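You operate a simulated robot arm through the tools that you are given. There is no shell and no other tool.

You are at the controls of a simulated robot arm. One attempt, no reset.

TASK
Pour a glass of milk, stand it on the saucer and wipe up the drip.
Fine: milk up to about three quarters; jug and cloth laid back. Set down upright: milk jug, glass.

The check looks at the end state, three seconds after you hand in, the way a careful person would. Anything else that was tipped, shoved, dropped, spilled or broken makes it a failure. Flat cloth is picked up by pressing the open fingertips on it (5 to 10 N) and closing them slowly along it; thin cloth reads only 2 to 8 mm in the jaws.

THE ROBOT
A 7-joint arm with a two-finger parallel gripper, fixed in place. Base frame: the origin is at the foot of the arm, x ahead of it, y to its left, z up; the work surface is at about z = 0. Units: cm, rad, N and s.
With the tool pointing down near the work surface it reaches from about 24 to 62 cm from the base axis. Its first joint turns from -1.152 to 1.152 rad. Payload 2.6 kg.
The TCP is the grasp point between the finger pads, 3 cm short of the fingertips. In the tool frame z runs along the fingers and y along their closing line. The gripper opens to 9.4 cm. The fingers are 2.8 cm wide and 1 cm thick; the gripper's body (5 by 9.6 cm) begins 5.5 cm behind the TCP.
Orientation is that of the tool frame in the base frame, as a unit quaternion [w, x, y, z]. With the fingers straight down and closing along the base's y, the tool's x points along the base's -x, its y along +y and its z along -z.

THE INTERFACE
- The arm moves only by the tool arm_command. Its argument "plan" is a list of rows, each a list of 3 entries, a list of its own where there are three numbers: the shift along the tool's x, y, z in cm, then the turn, a rotation vector about the tool's x, y, z in degrees, then the closure, from 0 (fully open) to 1 (shut). In form: [[[tx, ty, tz], [wx, wy, wz], grip], ...]. A call has 1 to 20 rows; each row shifts and turns the commanded pose from where the row before left it, along the tool's axes as they then stand. Rows are played at 5 a second. More than 5 cm and 0.15 rad between two rows, or a gripper value outside its range, and nothing of the call is played. Where a pose cannot be reached the arm comes as near as it can. A force on the tool above 40 N (or 10 N above the force at the start of the call, whichever is more), or a blocked arm, ends the call early, and 0.2 s more pass. Each finger travels about 7.2 cm/s and halts on what it meets, pressing with about 35 N; the grip force reading is that of the motor and also rises with nothing between the fingers. The clock runs only during rows and for 0.2 s after the last one: add rows that do not move to give the fingers time. It gives the time, the measured TCP pose, the force on the tool (base axes), the opening and the grip force at its end, in the units of the frame above (readings bear some noise), with the torque about the TCP (base axes, N m) and any sound that the robot's microphone picked up.
- Cameras (640 x 400 px; columns grow to the right, rows downward): "scene" is fixed at [2.83, 42.1, 57.71]; the picture's right is [-0.85, -0.53, 0.00], its down [-0.22, 0.35, -0.91] and it looks along [0.48, -0.77, -0.42] (base axes); focal length 308 px, centre (320, 200). "wrist" rides on the gripper at [7.6, 1.4, -10.3] in the tool frame; the picture's right is [-0.18, 0.98, 0.00], its down [-0.75, -0.14, -0.64] and it looks along [-0.63, -0.12, 0.77] (tool axes); focal length 243 px, centre (320, 200).
- snapshot(camera): a new picture of that camera. No time passes.
- measure_at(camera, pixels): for up to 12 pixels [column, row] of the newest picture of that camera ("zoom" is the newest enlarged one), the place [x, y, z] in the base frame of the surface seen there, good to about 0.2 cm. No time passes.
- inspect(camera, box): a new picture of the part [left, top, right, bottom] of that camera's present view, enlarged. No time passes.
- close_job(): hands the job in; it is judged then, once.

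Leave the gripper open and the arm clear of the work at the hand-in unless told otherwise.

The tools are called after "Call:" as a command line: name --argument value ..., lists and objects as JSON in quotes. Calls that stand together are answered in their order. arm_command: Moves the arm, as the interface text tells. Its arguments: {"type":"object","properties":{"plan":{"type":"array","items":{"type":"array"}}},"required":["plan"]} The other tools are called the same way: snapshot (camera) takes a picture; measure_at (camera, pixels) gives the place of the surface under pixels of a picture; inspect (camera, box) takes an enlarged picture of a part of a camera's view; close_job () hands the job in.

At the start:

```text
time_s: 0.0
eef_pos: [29.51, 0.72, 46.51]
orientation: [0.0, 0.001, 1.0, 0.0]
force: [-0.9, 0.7, 0.6]
torque: [0.0, 0.0, 0.02]
gripper_width: 9.39
finger_force: 0.0
```

scene: 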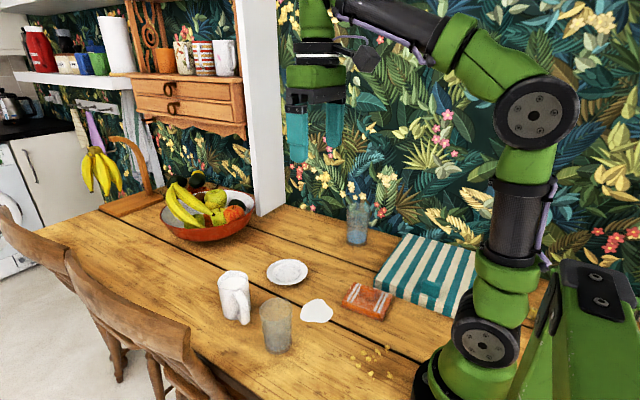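
wrist: 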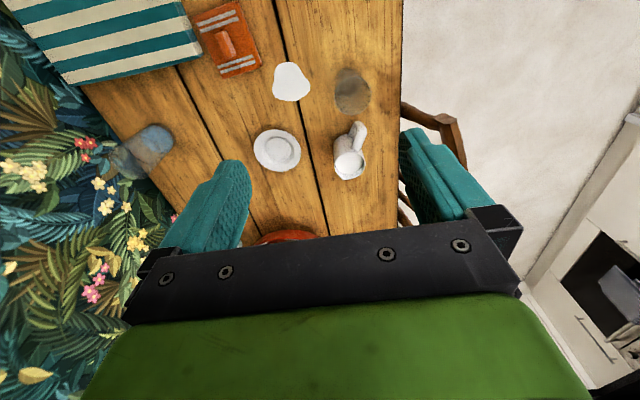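

I see a white jug at about (235,297), a glass at (277,325), a saucer at (287,272), a white puddle at (316,311), an orange item at (367,301), and a striped cloth at (430,272). I'll take enlarged views of these before moving.

Call:
inspect --camera "scene" --box '[200, 240, 360, 360]'

Call:
inspect --camera "scene" --box '[320, 180, 520, 390]'

Call:
inspect --camera "wrist" --box '[180, 0, 400, 200]'

```text
3.33 times, centred on (280, 300) of scene
```

zoom: 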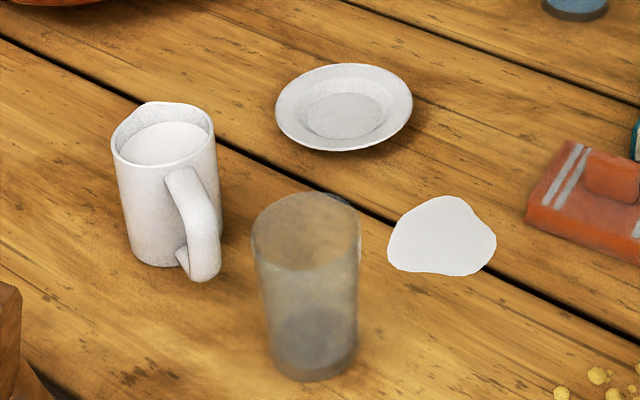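

```text
1.90 times, centred on (420, 285) of scene
```

zoom: 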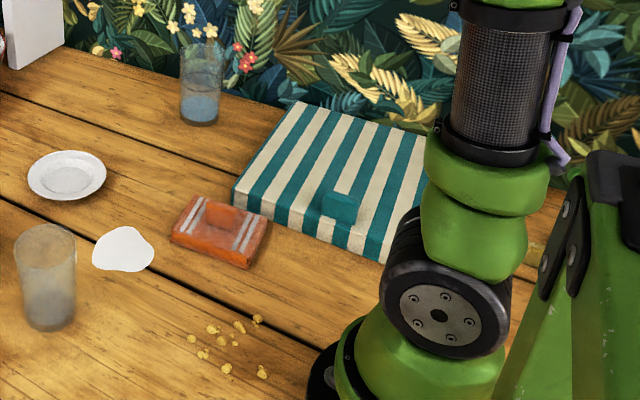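

```text
2.00 times, centred on (290, 100) of wrist
```

zoom: 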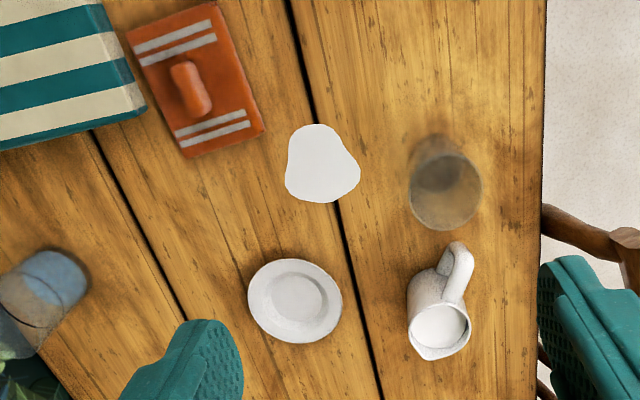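

The orange item has grey stripes and a raised ridge, and the bigger striped item has one too. I'll measure surface points on all of them: jug, glass, saucer, puddle and both cloth-like items.

Call:
measure_at --camera "scene" --pixels '[[241, 276], [231, 272], [220, 275], [234, 285], [287, 268], [287, 265], [269, 272], [308, 270], [316, 311], [301, 313], [332, 314], [312, 299]]'

Call:
measure_at --camera "wrist" --pixels '[[349, 162], [357, 128], [345, 178], [352, 95], [345, 80], [368, 95], [277, 150], [290, 80], [228, 43], [212, 25], [237, 70], [240, 40]]'

Call:
measure_at --camera "zoom" --pixels '[[190, 88], [168, 20], [225, 140], [130, 35], [205, 5], [262, 130], [190, 155], [70, 110], [40, 60], [320, 165], [290, 190], [350, 180]]'

```text
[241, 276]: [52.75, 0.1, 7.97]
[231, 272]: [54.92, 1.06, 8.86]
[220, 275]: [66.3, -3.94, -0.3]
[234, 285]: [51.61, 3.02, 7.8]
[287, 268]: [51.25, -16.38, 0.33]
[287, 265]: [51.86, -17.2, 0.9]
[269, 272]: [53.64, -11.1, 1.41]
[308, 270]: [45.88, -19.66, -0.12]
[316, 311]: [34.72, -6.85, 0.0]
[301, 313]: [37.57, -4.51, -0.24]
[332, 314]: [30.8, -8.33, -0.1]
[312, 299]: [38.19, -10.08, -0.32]
```

```text
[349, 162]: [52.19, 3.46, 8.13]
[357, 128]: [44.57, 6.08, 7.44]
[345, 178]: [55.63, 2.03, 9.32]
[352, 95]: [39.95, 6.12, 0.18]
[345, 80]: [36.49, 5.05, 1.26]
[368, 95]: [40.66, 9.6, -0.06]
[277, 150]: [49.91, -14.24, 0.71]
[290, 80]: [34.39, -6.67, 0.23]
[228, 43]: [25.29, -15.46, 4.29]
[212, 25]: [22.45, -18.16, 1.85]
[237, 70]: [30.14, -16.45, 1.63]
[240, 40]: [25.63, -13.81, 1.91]
```

```text
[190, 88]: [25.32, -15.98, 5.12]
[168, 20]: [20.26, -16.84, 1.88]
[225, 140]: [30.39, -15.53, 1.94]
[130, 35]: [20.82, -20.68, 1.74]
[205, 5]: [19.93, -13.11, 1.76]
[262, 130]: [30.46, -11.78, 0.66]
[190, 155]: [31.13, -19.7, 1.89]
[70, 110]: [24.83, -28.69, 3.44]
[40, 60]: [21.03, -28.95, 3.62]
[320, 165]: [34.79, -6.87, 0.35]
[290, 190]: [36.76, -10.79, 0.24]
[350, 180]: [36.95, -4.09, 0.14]
```

Measured so far:
- **Jug:** near (52, 3.5), rim about 9 cm up, handle towards the robot and spout away from it.
- **Glass:** near (36.6, 5.6), about 10 cm tall.
- **Saucer:** near (50, -14.5).
- **Puddle:** near (35, -7).
- **Orange item:** near (25, -16), with a ridge.

I'll lower the wrist camera for a closer look. There is nothing at that height to hit.

Call:
arm_command --plan '[[[0.3, -0.8, 3.9], [0, 0, 0], 0], [[0.3, -0.8, 3.9], [0, 0, 0], 0], [[0.3, -0.8, 3.9], [0, 0, 0], 0], [[0.3, -0.8, 3.9], [0, 0, 0], 0], [[0.3, -0.8, 3.9], [0, 0, 0], 0], [[0, 0, 0], [0, 0, 0], 0]]'

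Call:
snapshot --camera "wrist"

```text
time_s: 1.4
eef_pos: [27.9, -3.43, 26.85]
orientation: [0.0, 0.001, 1.0, 0.001]
force: [-0.2, 0.3, 0.0]
torque: [-0.02, -0.01, 0.0]
gripper_width: 9.41
finger_force: 0.0
```

```text
taken
```

wrist: 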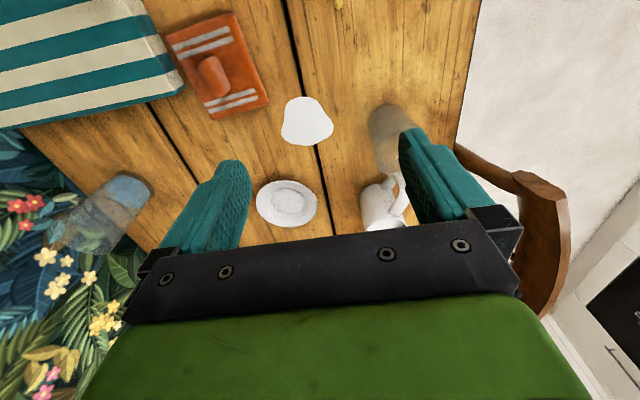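

The orange item is at (217,65), the puddle at (307,121), the saucer at (287,203) and the glass at (393,135). I'll enlarge the parts I need to understand.

Call:
inspect --camera "wrist" --box '[150, 0, 310, 130]'

Call:
inspect --camera "wrist" --box '[0, 0, 200, 140]'

Call:
inspect --camera "wrist" --box '[340, 80, 440, 240]'

Call:
inspect --camera "wrist" --box '[240, 90, 340, 235]'

Call:
measure_at --camera "zoom" --pixels '[[320, 313], [320, 255], [320, 380], [240, 313], [400, 320], [320, 290], [320, 340], [290, 315], [350, 315], [360, 120], [310, 130], [420, 120]]'

```text
3.08 times, centred on (230, 65) of wrist
```

zoom: 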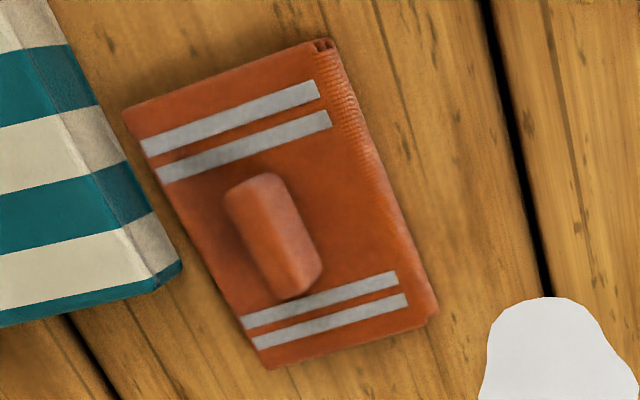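

```text
2.86 times, centred on (100, 70) of wrist
```

zoom: 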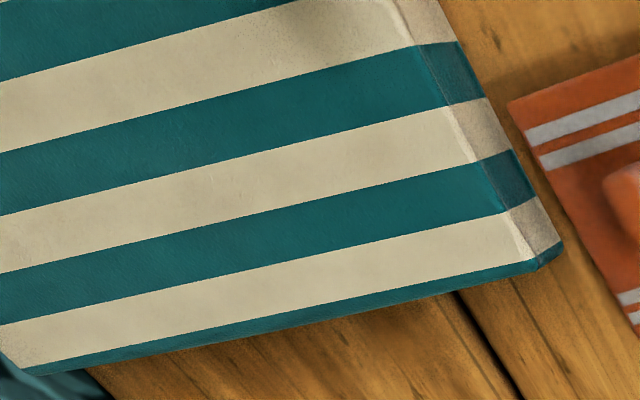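

```text
2.50 times, centred on (390, 160) of wrist
```

zoom: 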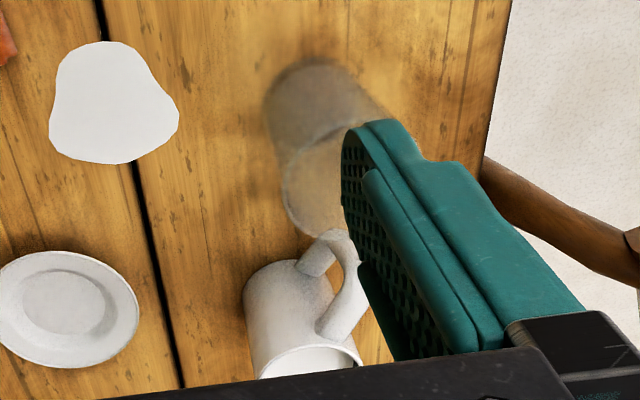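

```text
2.76 times, centred on (290, 162) of wrist
```

zoom: 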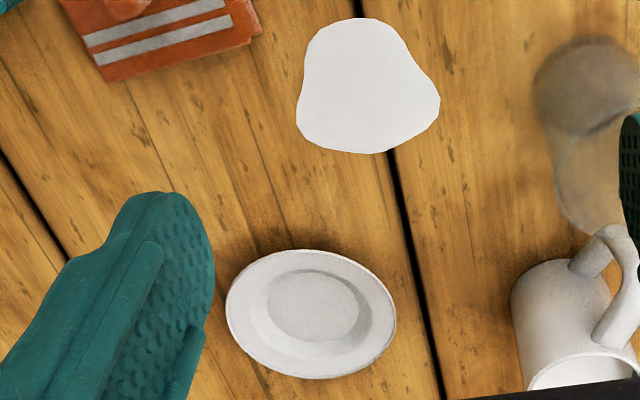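

```text
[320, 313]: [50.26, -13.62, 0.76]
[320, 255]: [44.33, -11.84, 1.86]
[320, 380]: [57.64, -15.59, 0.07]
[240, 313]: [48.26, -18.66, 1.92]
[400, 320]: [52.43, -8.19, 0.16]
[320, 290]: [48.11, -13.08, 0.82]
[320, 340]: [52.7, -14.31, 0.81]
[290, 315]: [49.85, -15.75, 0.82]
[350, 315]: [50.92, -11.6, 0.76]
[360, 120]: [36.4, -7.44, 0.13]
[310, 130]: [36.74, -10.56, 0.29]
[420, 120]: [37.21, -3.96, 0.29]
```

The orange item looks like a folded cloth: layered edge, grey stripes and a raised grip fold. I'll check the striped item in the scene view to be sure which one is the wiping cloth, and look closely at the glass to see whether it's empty.

Call:
inspect --camera "scene" --box '[370, 220, 490, 320]'

Call:
inspect --camera "scene" --box '[330, 270, 410, 330]'

Call:
inspect --camera "scene" --box '[240, 285, 320, 365]'

Call:
inspect --camera "scene" --box '[205, 255, 275, 335]'

```text
4.00 times, centred on (430, 270) of scene
```

zoom: 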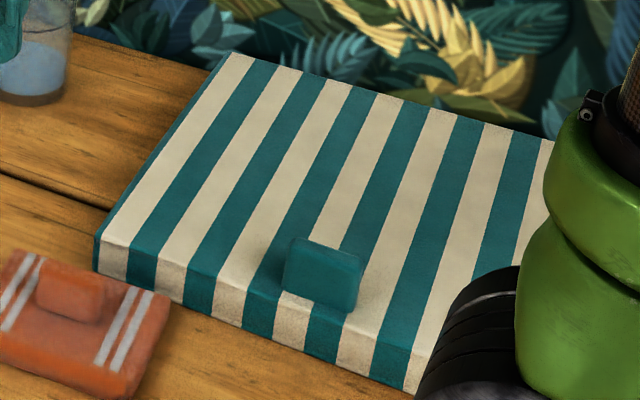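

```text
6.67 times, centred on (370, 300) of scene
```

zoom: 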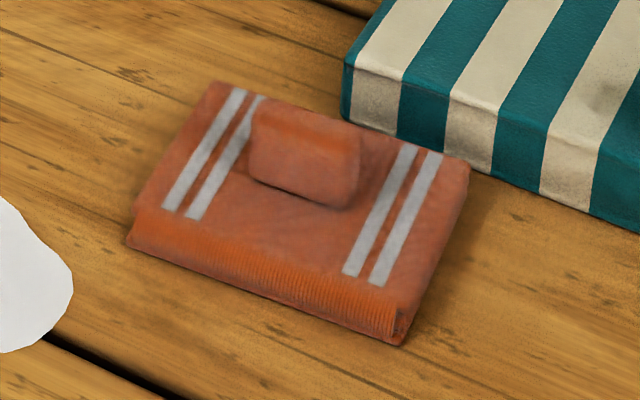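

```text
5.00 times, centred on (280, 325) of scene
```

zoom: 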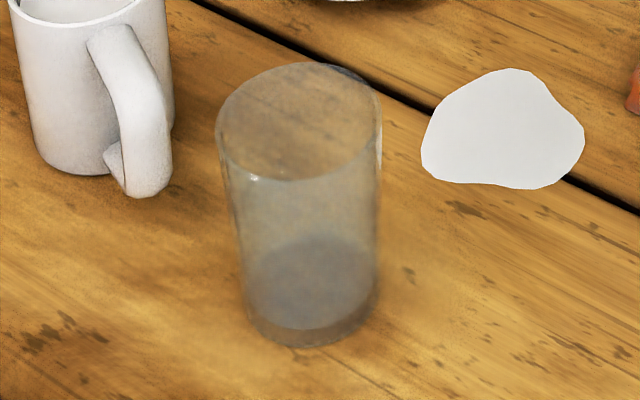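

```text
5.00 times, centred on (240, 295) of scene
```

zoom: 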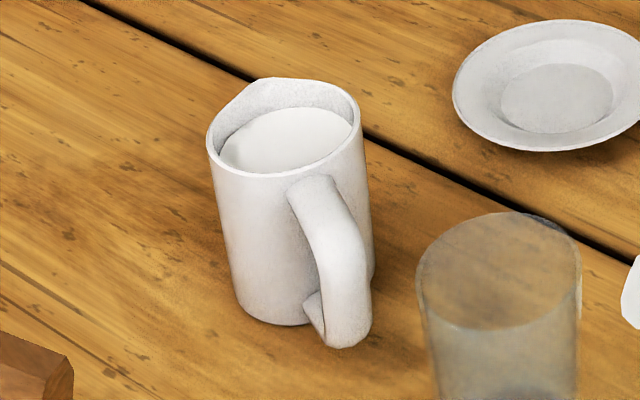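

I'll use the orange folded cloth for wiping. The glass is empty, with a thick base. Next I'll measure the saucer's rim and flat well from the wrist view, and the glass and jug from the scene view.

Call:
inspect --camera "wrist" --box '[245, 170, 330, 235]'

```text
6.15 times, centred on (288, 202) of wrist
```

zoom: 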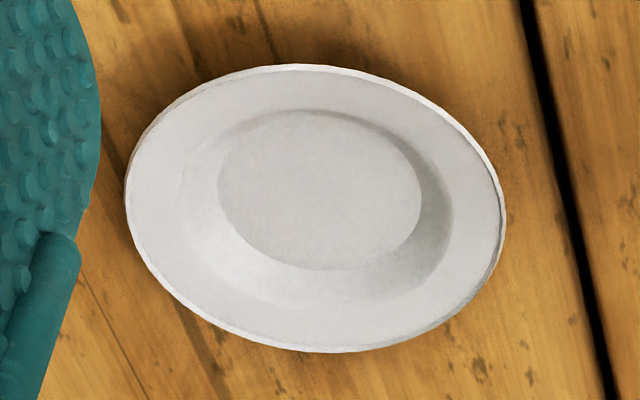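

Call:
measure_at --camera "zoom" --pixels '[[131, 193], [500, 220], [295, 70], [340, 346], [319, 188], [224, 175], [418, 205], [305, 116], [340, 264], [200, 240], [445, 220], [180, 300]]'

Call:
measure_at --camera "scene" --pixels '[[262, 309], [292, 304], [276, 318], [280, 299], [279, 347], [270, 340], [289, 340], [232, 290], [236, 312], [228, 300], [247, 290], [276, 345]]'

```text
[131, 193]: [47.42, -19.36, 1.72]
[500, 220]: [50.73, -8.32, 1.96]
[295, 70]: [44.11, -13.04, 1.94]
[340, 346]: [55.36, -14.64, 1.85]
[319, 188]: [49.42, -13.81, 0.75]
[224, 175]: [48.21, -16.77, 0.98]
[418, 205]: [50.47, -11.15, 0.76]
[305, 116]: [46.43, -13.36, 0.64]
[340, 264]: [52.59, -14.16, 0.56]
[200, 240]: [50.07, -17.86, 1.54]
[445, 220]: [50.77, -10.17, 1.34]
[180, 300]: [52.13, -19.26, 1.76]
```

```text
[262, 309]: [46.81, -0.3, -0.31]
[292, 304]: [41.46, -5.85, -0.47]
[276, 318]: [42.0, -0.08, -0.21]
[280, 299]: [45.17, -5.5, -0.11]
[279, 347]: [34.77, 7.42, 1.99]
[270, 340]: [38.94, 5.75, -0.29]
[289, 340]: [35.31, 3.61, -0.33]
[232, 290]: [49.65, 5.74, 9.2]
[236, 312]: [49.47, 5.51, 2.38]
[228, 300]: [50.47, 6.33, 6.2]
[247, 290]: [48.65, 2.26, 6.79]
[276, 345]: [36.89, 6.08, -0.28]
```

The saucer is centred near (49.4, -13.85). Its flat well is about 6 cm wide at z 0.7 and its rim is at z 1.9. From the silhouette, the glass is near (36.5, 5.6), about 10 cm tall, 6 cm wide at the base and 7 cm at the rim.

I'll put the empty glass on the saucer first and pour there, so no full glass has to be carried. Next I'll move to 18 cm above the glass and check the alignment.

Call:
arm_command --plan '[[[-2.15, 2.26, 2.21], [0, 0, 0], 0], [[-2.15, 2.26, 2.21], [0, 0, 0], 0], [[-2.15, 2.26, 2.21], [0, 0, 0], 0], [[-2.15, 2.26, 2.21], [0, 0, 0], 0], [[0, 0, 0], [0, 0, 0], 0]]'

Call:
snapshot --camera "wrist"

Call:
snapshot --camera "scene"

```text
time_s: 2.6
eef_pos: [36.51, 5.69, 18.19]
orientation: [0.001, 0.0, 1.0, 0.0]
force: [0.2, -0.6, 0.3]
torque: [0.02, 0.01, -0.01]
gripper_width: 9.4
finger_force: 0.0
```

```text
taken
```

wrist: 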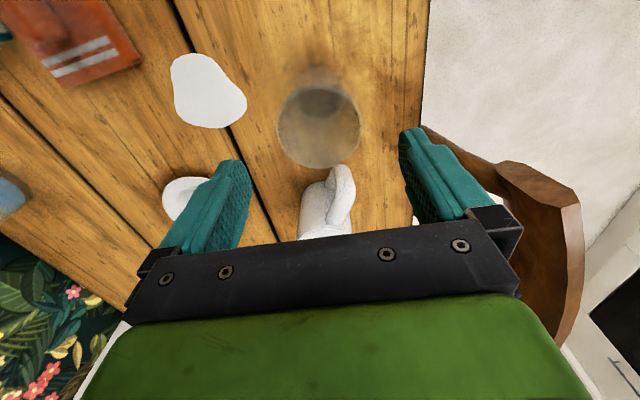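

```text
taken
```

scene: 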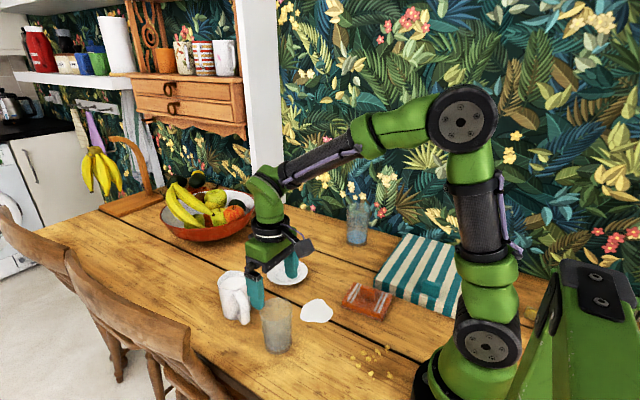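

The rim in the wrist view is centred at about (318,127), which puts the glass axis at (36.6, 5.5). That's almost directly under the gripper. I'll go straight down to z = 6 with the fingers open.

Call:
arm_command --plan '[[[-0.1, -0.2, 3.05], [0, 0, 0], 0], [[0, 0, 3.05], [0, 0, 0], 0], [[0, 0, 3.05], [0, 0, 0], 0], [[0, 0, 3.05], [0, 0, 0], 0], [[0, 0, 0], [0, 0, 0], 0]]'

Call:
snapshot --camera "wrist"

Call:
inspect --camera "scene" --box '[210, 220, 350, 370]'

```text
time_s: 3.8
eef_pos: [36.83, 5.37, 5.9]
orientation: [0.0, 0.001, 1.0, 0.0]
force: [0.1, 0.0, 0.2]
torque: [-0.01, 0.0, 0.01]
gripper_width: 9.4
finger_force: 0.1
```

```text
taken
```

wrist: 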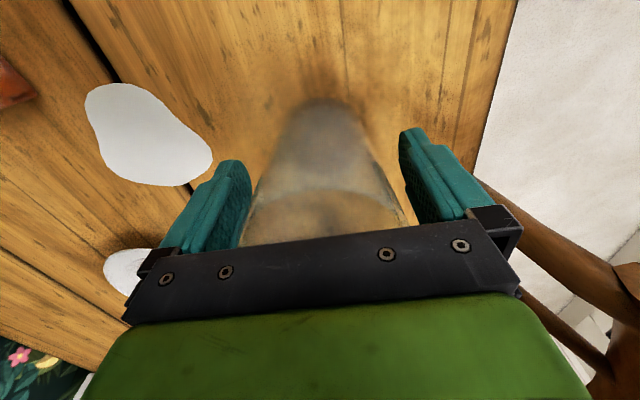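

```text
2.67 times, centred on (280, 295) of scene
```

zoom: 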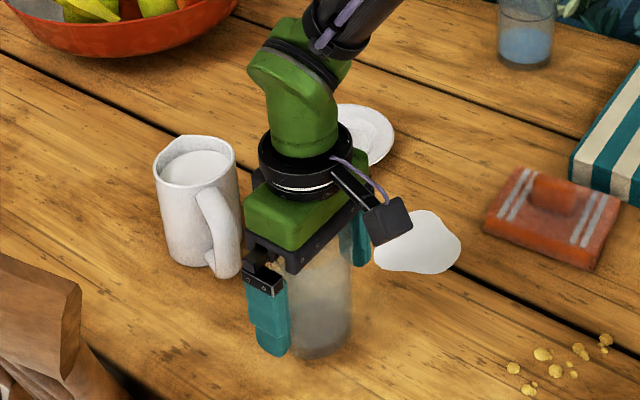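

The glass sits between the pads with clearance on both sides. I'll close gradually.

Call:
arm_command --plan '[[[0, 0, 0], [0, 0, 0], 0.15], [[0, 0, 0], [0, 0, 0], 0.25], [[0, 0, 0], [0, 0, 0], 0.3], [[0, 0, 0], [0, 0, 0], 0.35], [[0, 0, 0], [0, 0, 0], 0.4], [[0, 0, 0], [0, 0, 0], 0.45], [[0, 0, 0], [0, 0, 0], 0.45]]'

```text
time_s: 5.4
eef_pos: [36.85, 5.27, 6.06]
orientation: [0.0, 0.0, 1.0, 0.0]
force: [0.6, 0.8, -0.5]
torque: [-0.04, -0.06, 0.06]
gripper_width: 6.91
finger_force: 34.9
```

Grip is firm at 6.91 cm and 35 N. I'll lift straight up and check that the glass comes along.

Call:
arm_command --plan '[[[0, 0, -1], [0, 0, 0], 0.45], [[0, 0, -2], [0, 0, 0], 0.45], [[0, 0, -3], [0, 0, 0], 0.45], [[0, 0, -3], [0, 0, 0], 0.45], [[0, 0, -3], [0, 0, 0], 0.45], [[0, 0, 0], [0, 0, 0], 0.45]]'

Call:
inspect --camera "scene" --box '[210, 200, 350, 350]'

Call:
snapshot --camera "wrist"

```text
time_s: 6.8
eef_pos: [36.71, 5.45, 18.2]
orientation: [0.0, 0.001, 1.0, 0.0]
force: [0.3, 0.6, -2.1]
torque: [0.04, 0.01, 0.0]
gripper_width: 6.42
finger_force: 35.6
```

```text
2.67 times, centred on (280, 275) of scene
```

zoom: 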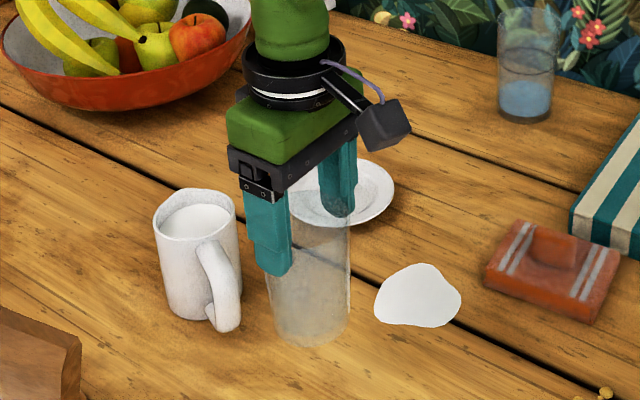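

```text
taken
```

wrist: 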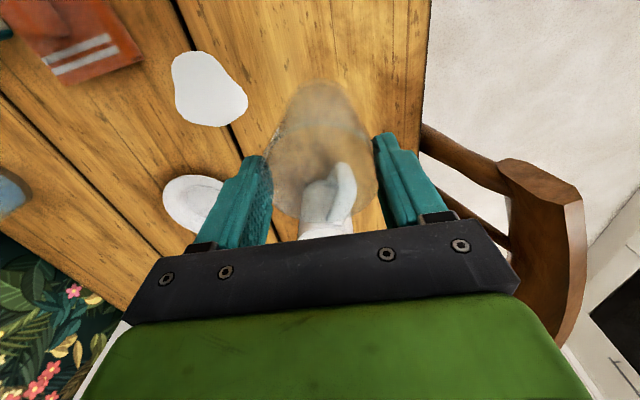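

Opening is now 6.42 cm and the force shows about 2 N of load. The glass may have slid in the fingers, so I'll look closer.

Call:
inspect --camera "scene" --box '[240, 245, 310, 335]'

Call:
inspect --camera "wrist" --box '[220, 60, 420, 240]'

```text
4.44 times, centred on (275, 290) of scene
```

zoom: 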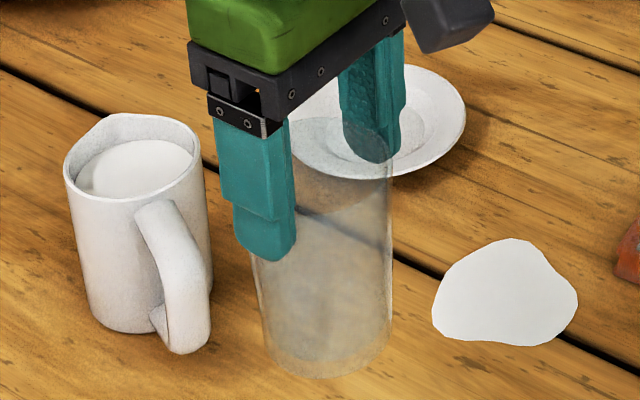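

```text
2.22 times, centred on (320, 150) of wrist
```

zoom: 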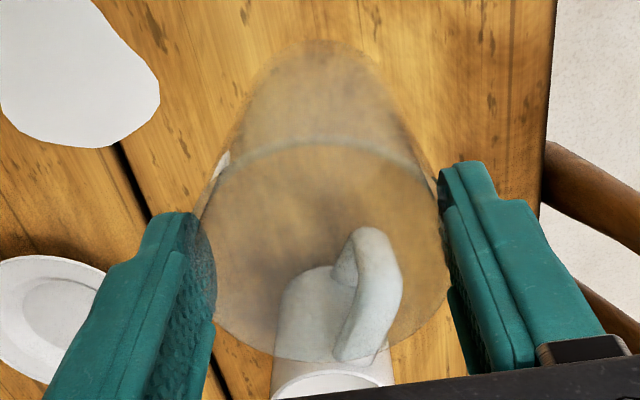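

The rim is at about z 17 and the base at about z 7 while the TCP is at 18.2. So the glass slid about 5 cm down before the grip held, and the pads now hold only the top 2 cm. I'll wait one second without moving to see whether it's still slipping.

Call:
arm_command --plan '[[[0, 0, 0], [0, 0, 0], 0.45], [[0, 0, 0], [0, 0, 0], 0.45], [[0, 0, 0], [0, 0, 0], 0.45], [[0, 0, 0], [0, 0, 0], 0.45]]'

Call:
inspect --camera "scene" --box '[240, 245, 310, 335]'

```text
time_s: 7.8
eef_pos: [36.74, 5.41, 18.12]
orientation: [0.0, 0.001, 1.0, 0.0]
force: [-0.2, -1.3, -1.4]
torque: [0.01, -0.01, -0.01]
gripper_width: 6.42
finger_force: 34.8
```

```text
4.44 times, centred on (275, 290) of scene
```

zoom: 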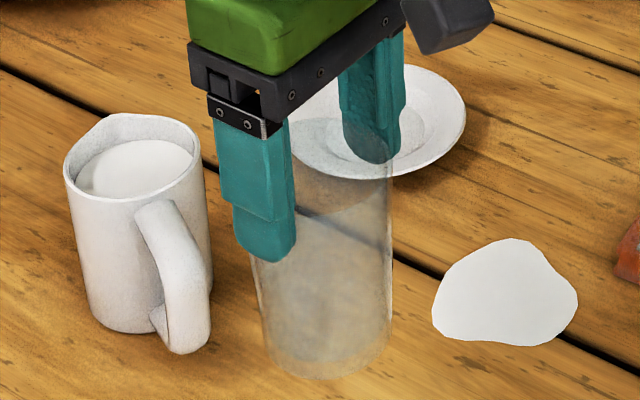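

The opening is steady at 6.42 cm and the glass hasn't moved, so the grip is stable. I want to understand the finger shape, because the raised part near the finger base may explain the first slip. I'll zoom in on it.

Call:
inspect --camera "scene" --box '[245, 240, 305, 305]'

Call:
inspect --camera "wrist" --box '[180, 120, 460, 270]'

```text
6.15 times, centred on (275, 272) of scene
```

zoom: 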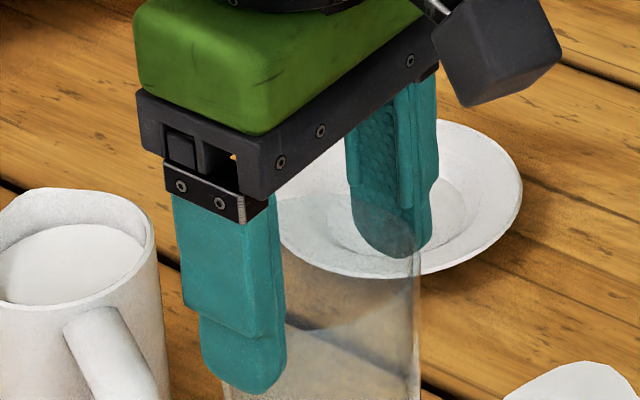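

```text
2.29 times, centred on (320, 195) of wrist
```

zoom: 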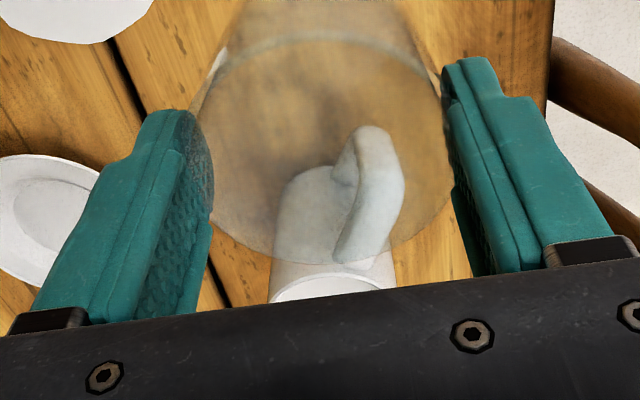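

The fingers have raised side ribs on their base half, so only the tip half grips well. I'll remember that for the jug. The present hold is on the tip pads. I'll carry the glass low and slowly to above the saucer at (49.4, -13.85), with its base at about z 5.

Call:
arm_command --plan '[[[-0.5, -0.8, 0.1], [0, 0, 0], 0.45], [[-1.06, -1.61, 0.18], [0, 0, 0], 0.45], [[-1.06, -1.61, 0.18], [0, 0, 0], 0.45], [[-1.06, -1.61, 0.18], [0, 0, 0], 0.45], [[-1.06, -1.61, 0.18], [0, 0, 0], 0.45], [[-1.06, -1.61, 0.18], [0, 0, 0], 0.45], [[-1.06, -1.61, 0.18], [0, 0, 0], 0.45], [[-1.06, -1.61, 0.18], [0, 0, 0], 0.45], [[-1.06, -1.61, 0.18], [0, 0, 0], 0.45], [[-1.06, -1.61, 0.18], [0, 0, 0], 0.45], [[-1.06, -1.61, 0.18], [0, 0, 0], 0.45], [[-1.06, -1.61, 0.18], [0, 0, 0], 0.45], [[-0.54, -0.79, 0.0], [0, 0, 0], 0.45], [[0, 0, 0], [0, 0, 0], 0.45], [[0, 0, 0], [0, 0, 0], 0.45]]'

Call:
snapshot --camera "wrist"

Call:
inspect --camera "scene" --box '[250, 200, 330, 300]'

```text
time_s: 11.0
eef_pos: [49.27, -13.76, 15.92]
orientation: [0.0, 0.0, 1.0, -0.001]
force: [-1.1, -0.1, -1.1]
torque: [-0.02, -0.01, 0.0]
gripper_width: 6.43
finger_force: 34.8
```

```text
taken
```

wrist: 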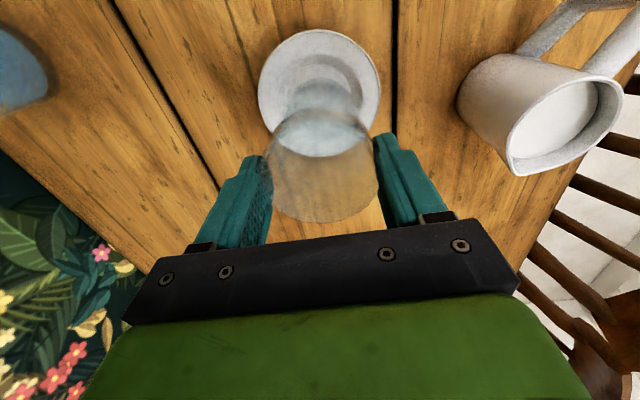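

```text
4.00 times, centred on (290, 250) of scene
```

zoom: 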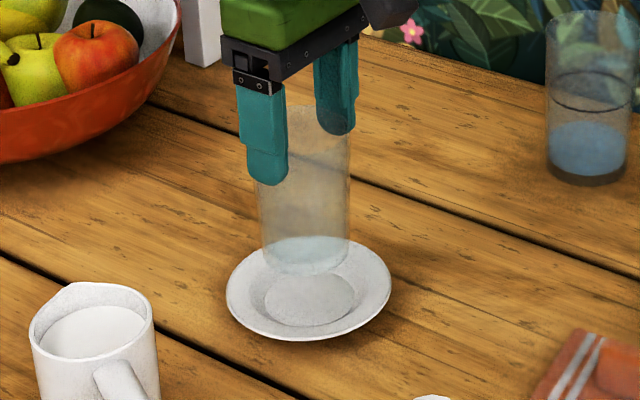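

The glass is over the saucer; both views put it within about 0.2 cm of the well's centre. The base is at about z 4.9. I'll lower it 3.4 cm slowly, then look.

Call:
arm_command --plan '[[[0, 0, 0.7], [0, 0, 0], 0.45], [[0, 0, 0.7], [0, 0, 0], 0.45], [[0, -0.05, 0.7], [0, 0, 0], 0.45], [[0, -0.05, 0.7], [0, 0, 0], 0.45], [[0, 0, 0.6], [0, 0, 0], 0.45], [[0, 0, 0], [0, 0, 0], 0.45]]'

Call:
inspect --camera "scene" --box '[250, 215, 325, 300]'

Call:
snapshot --camera "wrist"

```text
time_s: 12.4
eef_pos: [49.36, -13.81, 12.48]
orientation: [-0.001, 0.0, 1.0, 0.001]
force: [-0.4, 0.1, -1.9]
torque: [-0.01, -0.01, -0.03]
gripper_width: 6.41
finger_force: 34.7
```

```text
4.71 times, centred on (288, 258) of scene
```

zoom: 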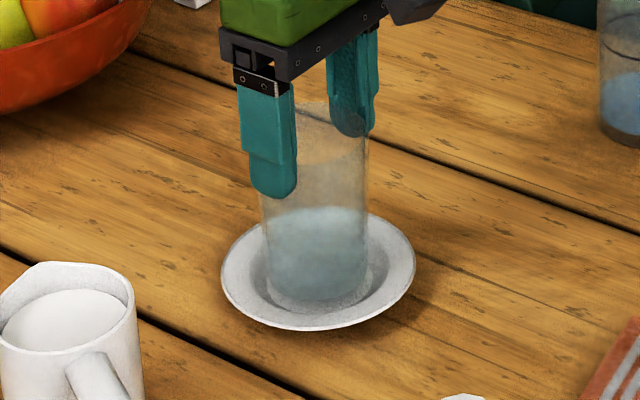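

```text
taken
```

wrist: 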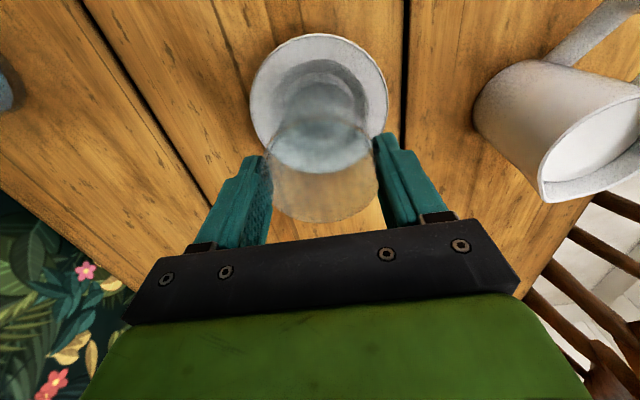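

It looks centred in the well, with the base about 0.7 cm above it. I'll creep down 0.2 cm at a time and watch the vertical force.

Call:
arm_command --plan '[[[0, 0, 0.2], [0, 0, 0], 0.45], [[0, 0, 0.2], [0, 0, 0], 0.45], [[0, 0, 0.1], [0, 0, 0], 0.45]]'

```text
time_s: 13.2
eef_pos: [49.45, -13.78, 12.1]
orientation: [0.0, 0.001, 1.0, 0.0]
force: [0.0, -0.8, -1.7]
torque: [-0.02, 0.03, -0.02]
gripper_width: 6.4
finger_force: 35.0
```

No contact yet (fz -1.7, still the glass's weight). I'll continue in 0.1 cm steps.

Call:
arm_command --plan '[[[0, 0, 0.1], [0, 0, 0], 0.45], [[0, 0, 0.1], [0, 0, 0], 0.45], [[0, 0, 0.1], [0, 0, 0], 0.45]]'

```text
time_s: 14.0
eef_pos: [49.42, -13.85, 11.81]
orientation: [-0.001, -0.001, 1.0, 0.0]
force: [-0.2, -1.1, -1.9]
torque: [0.01, 0.03, -0.02]
gripper_width: 6.44
finger_force: 34.7
```

Still hanging free. A few more small steps.

Call:
arm_command --plan '[[[0, 0, 0.1], [0, 0, 0], 0.45], [[0, 0, 0.1], [0, 0, 0], 0.45]]'

Call:
inspect --camera "scene" --box '[260, 240, 315, 295]'

```text
time_s: 14.6
eef_pos: [49.43, -14.02, 11.75]
orientation: [0.001, 0.0, 1.0, -0.002]
force: [-3.5, -0.3, 13.8]
torque: [0.17, 0.66, 0.02]
gripper_width: 6.4
finger_force: 35.1
```

```text
7.27 times, centred on (288, 268) of scene
```

zoom: 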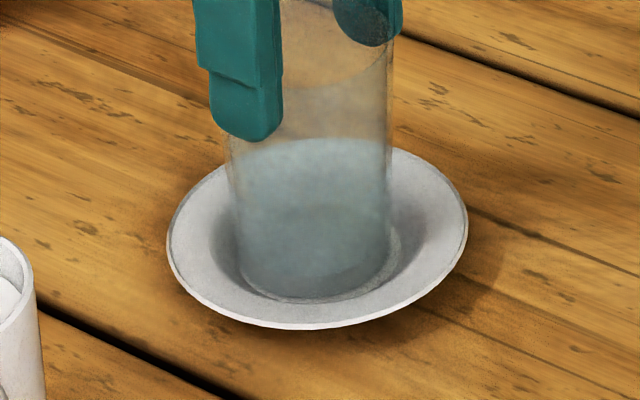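

Contact: 14 N up. The torque suggests the first touch is on the robot side. I'll back off 0.1 cm to relieve the load, then open the fingers gradually so the glass settles.

Call:
arm_command --plan '[[[0, 0, -0.1], [0, 0, 0], 0.45], [[0, 0, 0], [0, 0, 0], 0.45]]'

```text
time_s: 15.2
eef_pos: [49.6, -13.99, 11.77]
orientation: [0.001, 0.0, 1.0, -0.001]
force: [1.6, -2.4, 11.7]
torque: [-0.02, -0.09, 0.01]
gripper_width: 6.4
finger_force: 35.1
```

The torque is now near zero, so the base is sitting flat. I'll open the fingers slowly.

Call:
arm_command --plan '[[[0, 0, -0.05], [0, 0, 0], 0.38], [[0, 0, 0], [0, 0, 0], 0.33], [[0, 0, 0], [0, 0, 0], 0.3], [[0, 0, 0], [0, 0, 0], 0.27], [[0, 0, 0], [0, 0, 0], 0.24], [[0, 0, 0], [0, 0, 0], 0.2], [[0, 0, 0], [0, 0, 0], 0.1], [[0, 0, 0], [0, 0, 0], 0.0], [[0, 0, 0], [0, 0, 0], 0.0]]'

Call:
inspect --camera "scene" --box '[260, 225, 315, 295]'

Call:
snapshot --camera "wrist"

```text
time_s: 17.2
eef_pos: [49.39, -13.85, 11.58]
orientation: [0.0, 0.0, 1.0, 0.0]
force: [-0.2, 1.4, -0.9]
torque: [-0.01, -0.02, 0.01]
gripper_width: 9.41
finger_force: 0.1
```

```text
5.71 times, centred on (288, 260) of scene
```

zoom: 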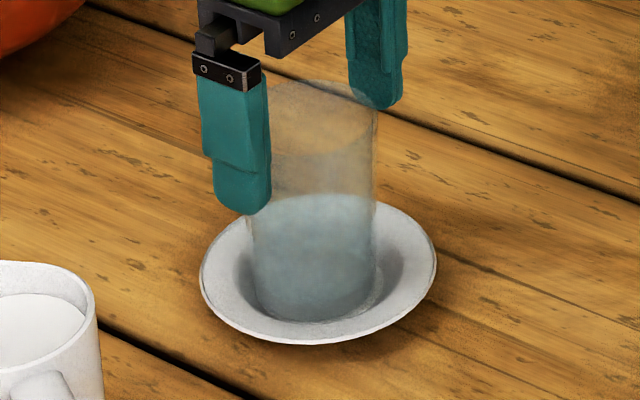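

```text
taken
```

wrist: 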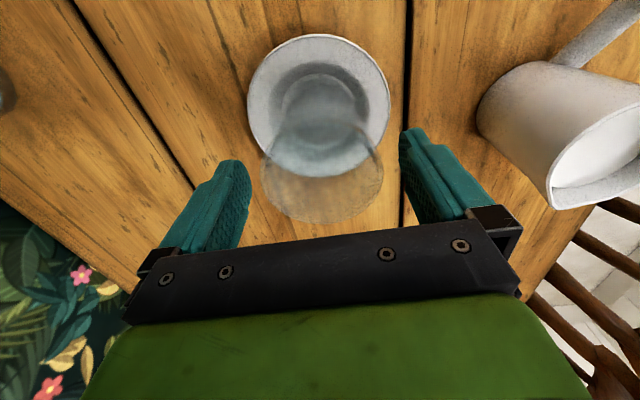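

The glass stands upright in the saucer well. I'll raise the gripper straight up to clear it.

Call:
arm_command --plan '[[[0, 0, -2], [0, 0, 0], 0], [[0, 0, -4], [0, 0, 0], 0], [[0, 0, -4], [0, 0, 0], 0], [[0, 0, -4], [0, 0, 0], 0], [[0, 0, -4], [0, 0, 0], 0], [[0, 0, 0], [0, 0, 0], 0]]'

Call:
snapshot --camera "scene"

Call:
snapshot --camera "wrist"

```text
time_s: 18.6
eef_pos: [49.4, -13.71, 29.73]
orientation: [-0.001, 0.0, 1.0, 0.0]
force: [0.0, 0.7, -0.5]
torque: [0.02, -0.01, -0.04]
gripper_width: 9.41
finger_force: 0.0
```

```text
taken
```

scene: 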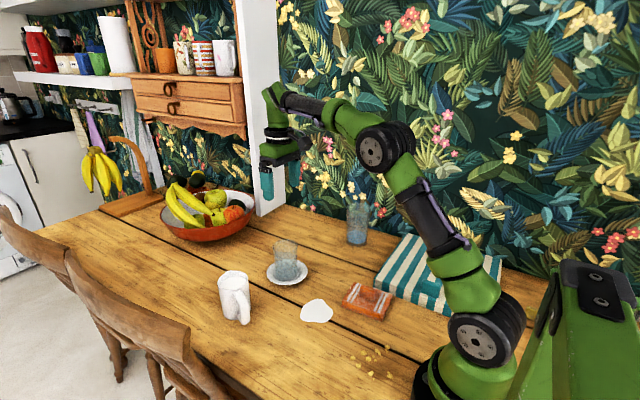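

```text
taken
```

wrist: 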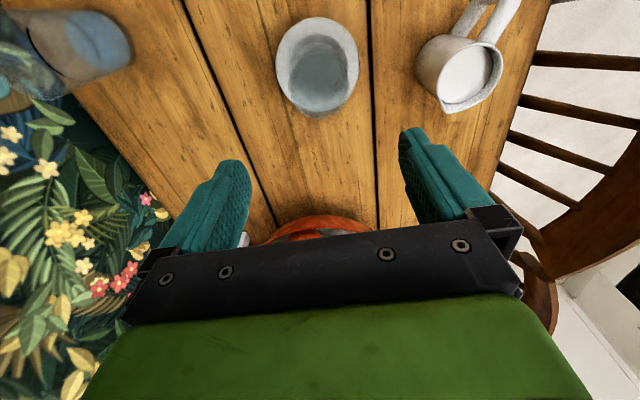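

All clear. From this view I'll measure the jug (rim, milk, spout tip at (445,112), handle) and the red bowl at the far side, which I must stay clear of.

Call:
inspect --camera "wrist" --box '[400, 0, 540, 130]'

Call:
measure_at --camera "wrist" --pixels '[[447, 109], [500, 60], [417, 70], [480, 32], [500, 8], [465, 70], [455, 45], [315, 222], [280, 235], [350, 225]]'

Call:
measure_at --camera "scene" --pixels '[[208, 240], [250, 215], [165, 215], [240, 230], [180, 234], [232, 192], [265, 210], [262, 150], [357, 225]]'

```text
3.08 times, centred on (470, 65) of wrist
```

zoom: 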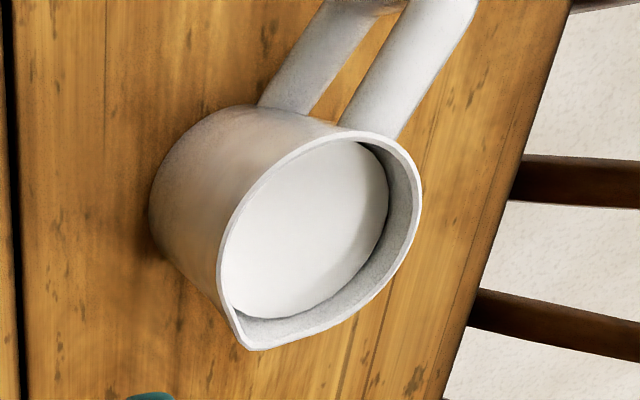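

```text
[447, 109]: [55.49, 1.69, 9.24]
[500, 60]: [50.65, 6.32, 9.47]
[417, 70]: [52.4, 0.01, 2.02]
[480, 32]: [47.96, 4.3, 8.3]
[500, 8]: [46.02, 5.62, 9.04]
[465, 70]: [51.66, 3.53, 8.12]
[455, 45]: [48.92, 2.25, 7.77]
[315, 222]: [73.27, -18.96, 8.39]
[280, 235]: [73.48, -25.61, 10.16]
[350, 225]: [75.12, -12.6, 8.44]
```

```text
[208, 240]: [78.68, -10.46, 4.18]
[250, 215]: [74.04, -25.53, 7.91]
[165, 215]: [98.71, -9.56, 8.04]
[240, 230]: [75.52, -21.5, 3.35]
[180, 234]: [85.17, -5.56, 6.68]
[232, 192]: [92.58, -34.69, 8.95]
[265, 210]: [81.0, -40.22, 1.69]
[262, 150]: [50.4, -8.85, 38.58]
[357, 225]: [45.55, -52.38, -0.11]
```

The bowl starts beyond x = 73, so there's room. The jug is centred near (52.0, 3.3) and about 7 cm wide, rim at z 9.3, milk at z 8.1. The spout points at about -22° from +x.

Before touching the jug I'll check for finger lag by repeating the earlier closing sequence in empty air.

Call:
arm_command --plan '[[[0, 0, 0], [0, 0, 0], 0.15], [[0, 0, 0], [0, 0, 0], 0.25], [[0, 0, 0], [0, 0, 0], 0.3], [[0, 0, 0], [0, 0, 0], 0.35], [[0, 0, 0], [0, 0, 0], 0.4], [[0, 0, 0], [0, 0, 0], 0.45], [[0, 0, 0], [0, 0, 0], 0.45]]'

Call:
inspect --camera "wrist" --box '[160, 120, 480, 270]'

```text
time_s: 20.2
eef_pos: [49.47, -13.6, 29.71]
orientation: [0.0, 0.0, 1.0, 0.0]
force: [0.3, -0.8, 0.5]
torque: [-0.01, -0.03, 0.02]
gripper_width: 5.19
finger_force: 0.1
```

```text
2.00 times, centred on (320, 195) of wrist
```

zoom: 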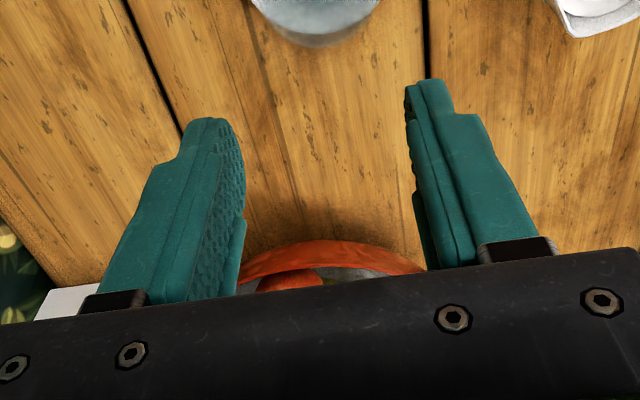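

No lag: in air the same commands give 5.19 cm with no force. So the ribs near the finger base really did catch the glass rim first. Good pad surface runs from the TCP to the tips, so I'll grip the jug with its rim near TCP level.

For the pour I want the jug beyond the glass with the spout towards the robot and the tool tilting up and forward. That means gripping the jug with the tool yawed about 158°. I'll test that yaw here in free air.

Call:
arm_command --plan '[[[0, 0, 0], [0, 0, -8.3], 0], [[0, 0, 0], [0, 0, -8.3], 0], [[0, 0, 0], [0, 0, -8.3], 0], [[0, 0, 0], [0, 0, -8.3], 0], [[0, 0, 0], [0, 0, -8.3], 0], [[0, 0, 0], [0, 0, -8.3], 0], [[0, 0, 0], [0, 0, -8.3], 0], [[0, 0, 0], [0, 0, -8.3], 0], [[0, 0, 0], [0, 0, -8.3], 0], [[0, 0, 0], [0, 0, -8.3], 0], [[0, 0, 0], [0, 0, -8.3], 0], [[0, 0, 0], [0, 0, -8.3], 0], [[0, 0, 0], [0, 0, -8.3], 0], [[0, 0, 0], [0, 0, -8.3], 0], [[0, 0, 0], [0, 0, -8.3], 0], [[0, 0, 0], [0, 0, -8.3], 0], [[0, 0, 0], [0, 0, -8.3], 0], [[0, 0, 0], [0, 0, -8.3], 0], [[0, 0, 0], [0, 0, -8.6], 0], [[0, 0, 0], [0, 0, 0], 0]]'

```text
time_s: 24.4
eef_pos: [49.08, -12.41, 29.01]
orientation: [0.006, 0.915, -0.404, -0.02]
force: [-0.3, -0.3, 0.0]
torque: [0.0, 0.02, -0.01]
gripper_width: 9.41
finger_force: 0.1
out of reach, approached as far as the arm can: row 17, 18, 19
```

The yaw limit is reached at tool-x azimuth -48° here. That corresponds to about -30° at the jug's place, which is still usable, since I can tilt the jug about any axis. Next I'll test the tilted pour posture in free air, turning back first.

Call:
arm_command --plan '[[[0, 0, 0], [0, 0, 8.4], 0], [[0, 0, 0], [0, 0, 8.4], 0], [[0, 0, 0], [0, 0, 8.4], 0], [[0, 0, 0], [0, 0, 8.4], 0], [[0, 0, 0], [0, 0, 8.4], 0], [[0, 0, 0], [0, 0, 8.4], 0], [[0, 0, 0], [0, 0, 8.4], 0], [[0, 0, 0], [0, 0, 8.4], 0], [[0, 0, 0], [0, 0, 8.4], 0], [[0, 0, 0], [0, 0, 8.4], 0], [[0, 0, 0], [0, 0, 8.4], 0], [[0, 0, 0], [0, 0, 8.4], 0], [[0, 0, 0], [0, 0, 8.4], 0], [[0, 0, 0], [0, 0, 8.4], 0], [[0, 0, 0], [0, 0, 8.4], 0], [[0, 0, 0], [0, 0, 8.4], 0], [[0, 0, 0], [0, 0, 8.4], 0], [[0, 0, 0], [0, 0, 8.4], 0], [[0, 0, 0], [0, 0, 6.8], 0], [[0, 0, 0], [0, 0, 0], 0]]'

```text
time_s: 28.6
eef_pos: [49.05, -12.42, 28.91]
orientation: [-0.02, 0.223, 0.975, 0.001]
force: [-0.4, 0.6, -0.8]
torque: [0.01, -0.02, 0.04]
gripper_width: 9.4
finger_force: 0.0
```

The commanded pose is reset to the reached pose after a clipped move, and tool-x is now at 154° with a 2° tilt. I'll now test tilting the tool up and outward by about 76° about tool -y, here in free air at z = 29.

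Call:
arm_command --plan '[[[0, 0, 0], [0, -8.4, 0], 0], [[0, 0, 0], [0, -8.4, 0], 0], [[0, 0, 0], [0, -8.4, 0], 0], [[0, 0, 0], [0, -8.4, 0], 0], [[0, 0, 0], [0, -8.4, 0], 0], [[0, 0, 0], [0, -8.4, 0], 0], [[0, 0, 0], [0, -8.4, 0], 0], [[0, 0, 0], [0, -8.4, 0], 0], [[0, 0, 0], [0, -8.4, 0], 0], [[0, 0, 0], [0, 0, 0], 0]]'

Call:
snapshot --camera "scene"

Call:
snapshot --camera "wrist"

```text
time_s: 30.8
eef_pos: [49.08, -12.5, 28.92]
orientation: [0.582, 0.176, 0.783, -0.136]
force: [1.2, -0.3, -0.2]
torque: [-0.03, 0.01, 0.02]
gripper_width: 9.4
finger_force: 0.0
```

```text
taken
```

scene: 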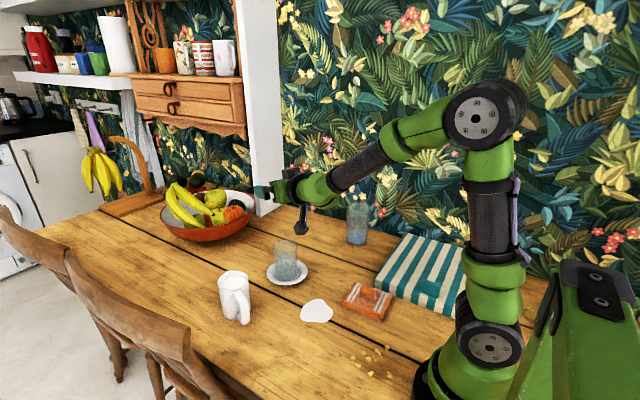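

```text
taken
```

wrist: 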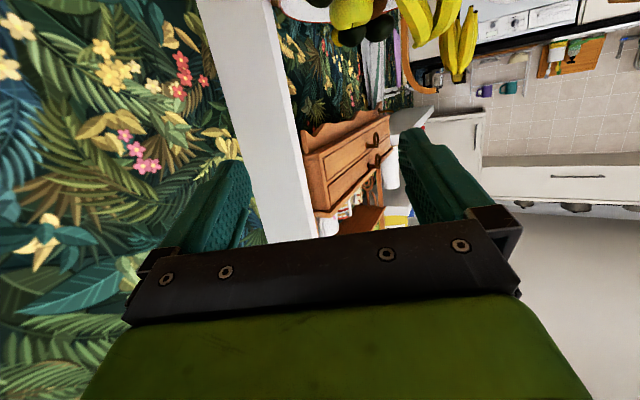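

The posture is comfortably reachable and the scene camera sees the glass clearly. I'll undo the tilt, correct the small residual lean, and move over the jug at (52, 3.3) at z ≈ 22.

Call:
arm_command --plan '[[[0, 0, 0], [0, 8.15, 0], 0], [[0, 0, 0], [0, 8.15, 0], 0], [[0, 0, 0], [0, 8.15, 0], 0], [[0, 0, 0], [0, 8.15, 0], 0], [[0, 0, 0], [0, 8.15, 0], 0], [[0, 0, 0], [0, 8.15, 0], 0], [[0, 0, 0], [0, 8.15, 0], 0], [[0, 0, 0], [0, 8.15, 0], 0], [[0, 0, 0], [0, 8.15, 0], 0], [[0, 0, 0], [-0.41, 0, 0], 0], [[0.85, 3.1, 1.38], [0, 0, 0], 0], [[0.85, 3.1, 1.38], [0, 0, 0], 0], [[0.85, 3.1, 1.38], [0, 0, 0], 0], [[0.85, 3.1, 1.38], [0, 0, 0], 0], [[0.85, 3.1, 1.38], [0, 0, 0], 0], [[0, 0, 0], [0, 0, 0], 0]]'

```text
time_s: 34.2
eef_pos: [51.97, 3.49, 21.94]
orientation: [-0.001, 0.223, 0.975, -0.001]
force: [-0.4, -0.8, -0.2]
torque: [0.01, -0.03, 0.01]
gripper_width: 9.42
finger_force: 0.1
```

Level again, above the jug. I'll check the jug from this viewpoint before yawing.

Call:
snapshot --camera "wrist"

Call:
inspect --camera "wrist" --box '[230, 40, 410, 240]'

```text
taken
```

wrist: 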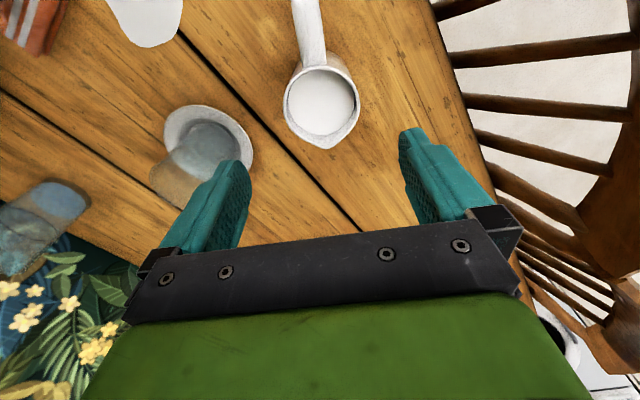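

```text
2.00 times, centred on (320, 140) of wrist
```

zoom: 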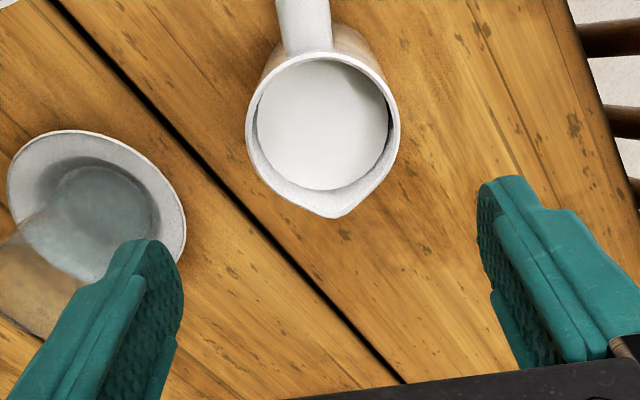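

Refined values: jug centre near (51.9, 3.4), spout axis at about -27°, spout tip about 4.5 cm from the axis. I'll yaw the tool to azimuth -36° in place, well above the jug.

Call:
arm_command --plan '[[[0, 0, 0], [0, 0, -8.48], 0], [[0, 0, 0], [0, 0, -8.48], 0], [[0, 0, 0], [0, 0, -8.48], 0], [[0, 0, 0], [0, 0, -8.48], 0], [[0, 0, 0], [0, 0, -8.48], 0], [[0, 0, 0], [0, 0, -8.48], 0], [[0, 0, 0], [0, 0, -8.48], 0], [[0, 0, 0], [0, 0, -8.48], 0], [[0, 0, 0], [0, 0, -8.48], 0], [[0, 0, 0], [0, 0, -8.48], 0], [[0, 0, 0], [0, 0, -8.48], 0], [[0, 0, 0], [0, 0, -8.48], 0], [[0, 0, 0], [0, 0, -8.48], 0], [[0, 0, 0], [0, 0, -8.48], 0], [[0, 0, 0], [0, 0, -8.48], 0], [[0, 0, 0], [0, 0, -8.48], 0], [[0, 0, 0], [0, 0, -8.48], 0], [[0, 0, 0], [0, 0, -8.48], 0], [[0, 0, 0], [0, 0, -8.48], 0], [[0, 0, 0], [0, 0, -8.48], 0]]'

Call:
snapshot --camera "wrist"

```text
time_s: 38.4
eef_pos: [51.83, 3.4, 21.96]
orientation: [0.002, 0.951, -0.308, -0.001]
force: [-0.3, 0.0, 0.1]
torque: [-0.03, 0.02, 0.02]
gripper_width: 9.43
finger_force: 0.1
```

```text
taken
```

wrist: 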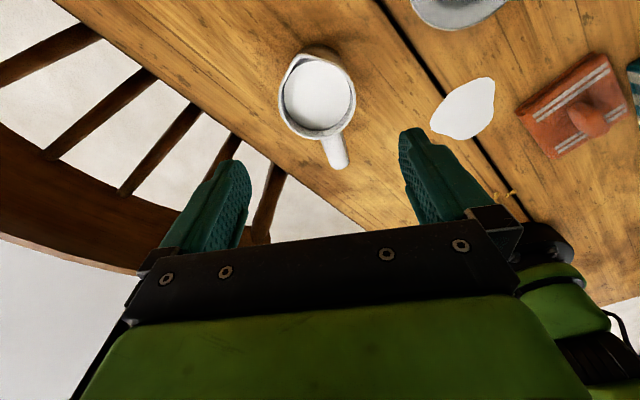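

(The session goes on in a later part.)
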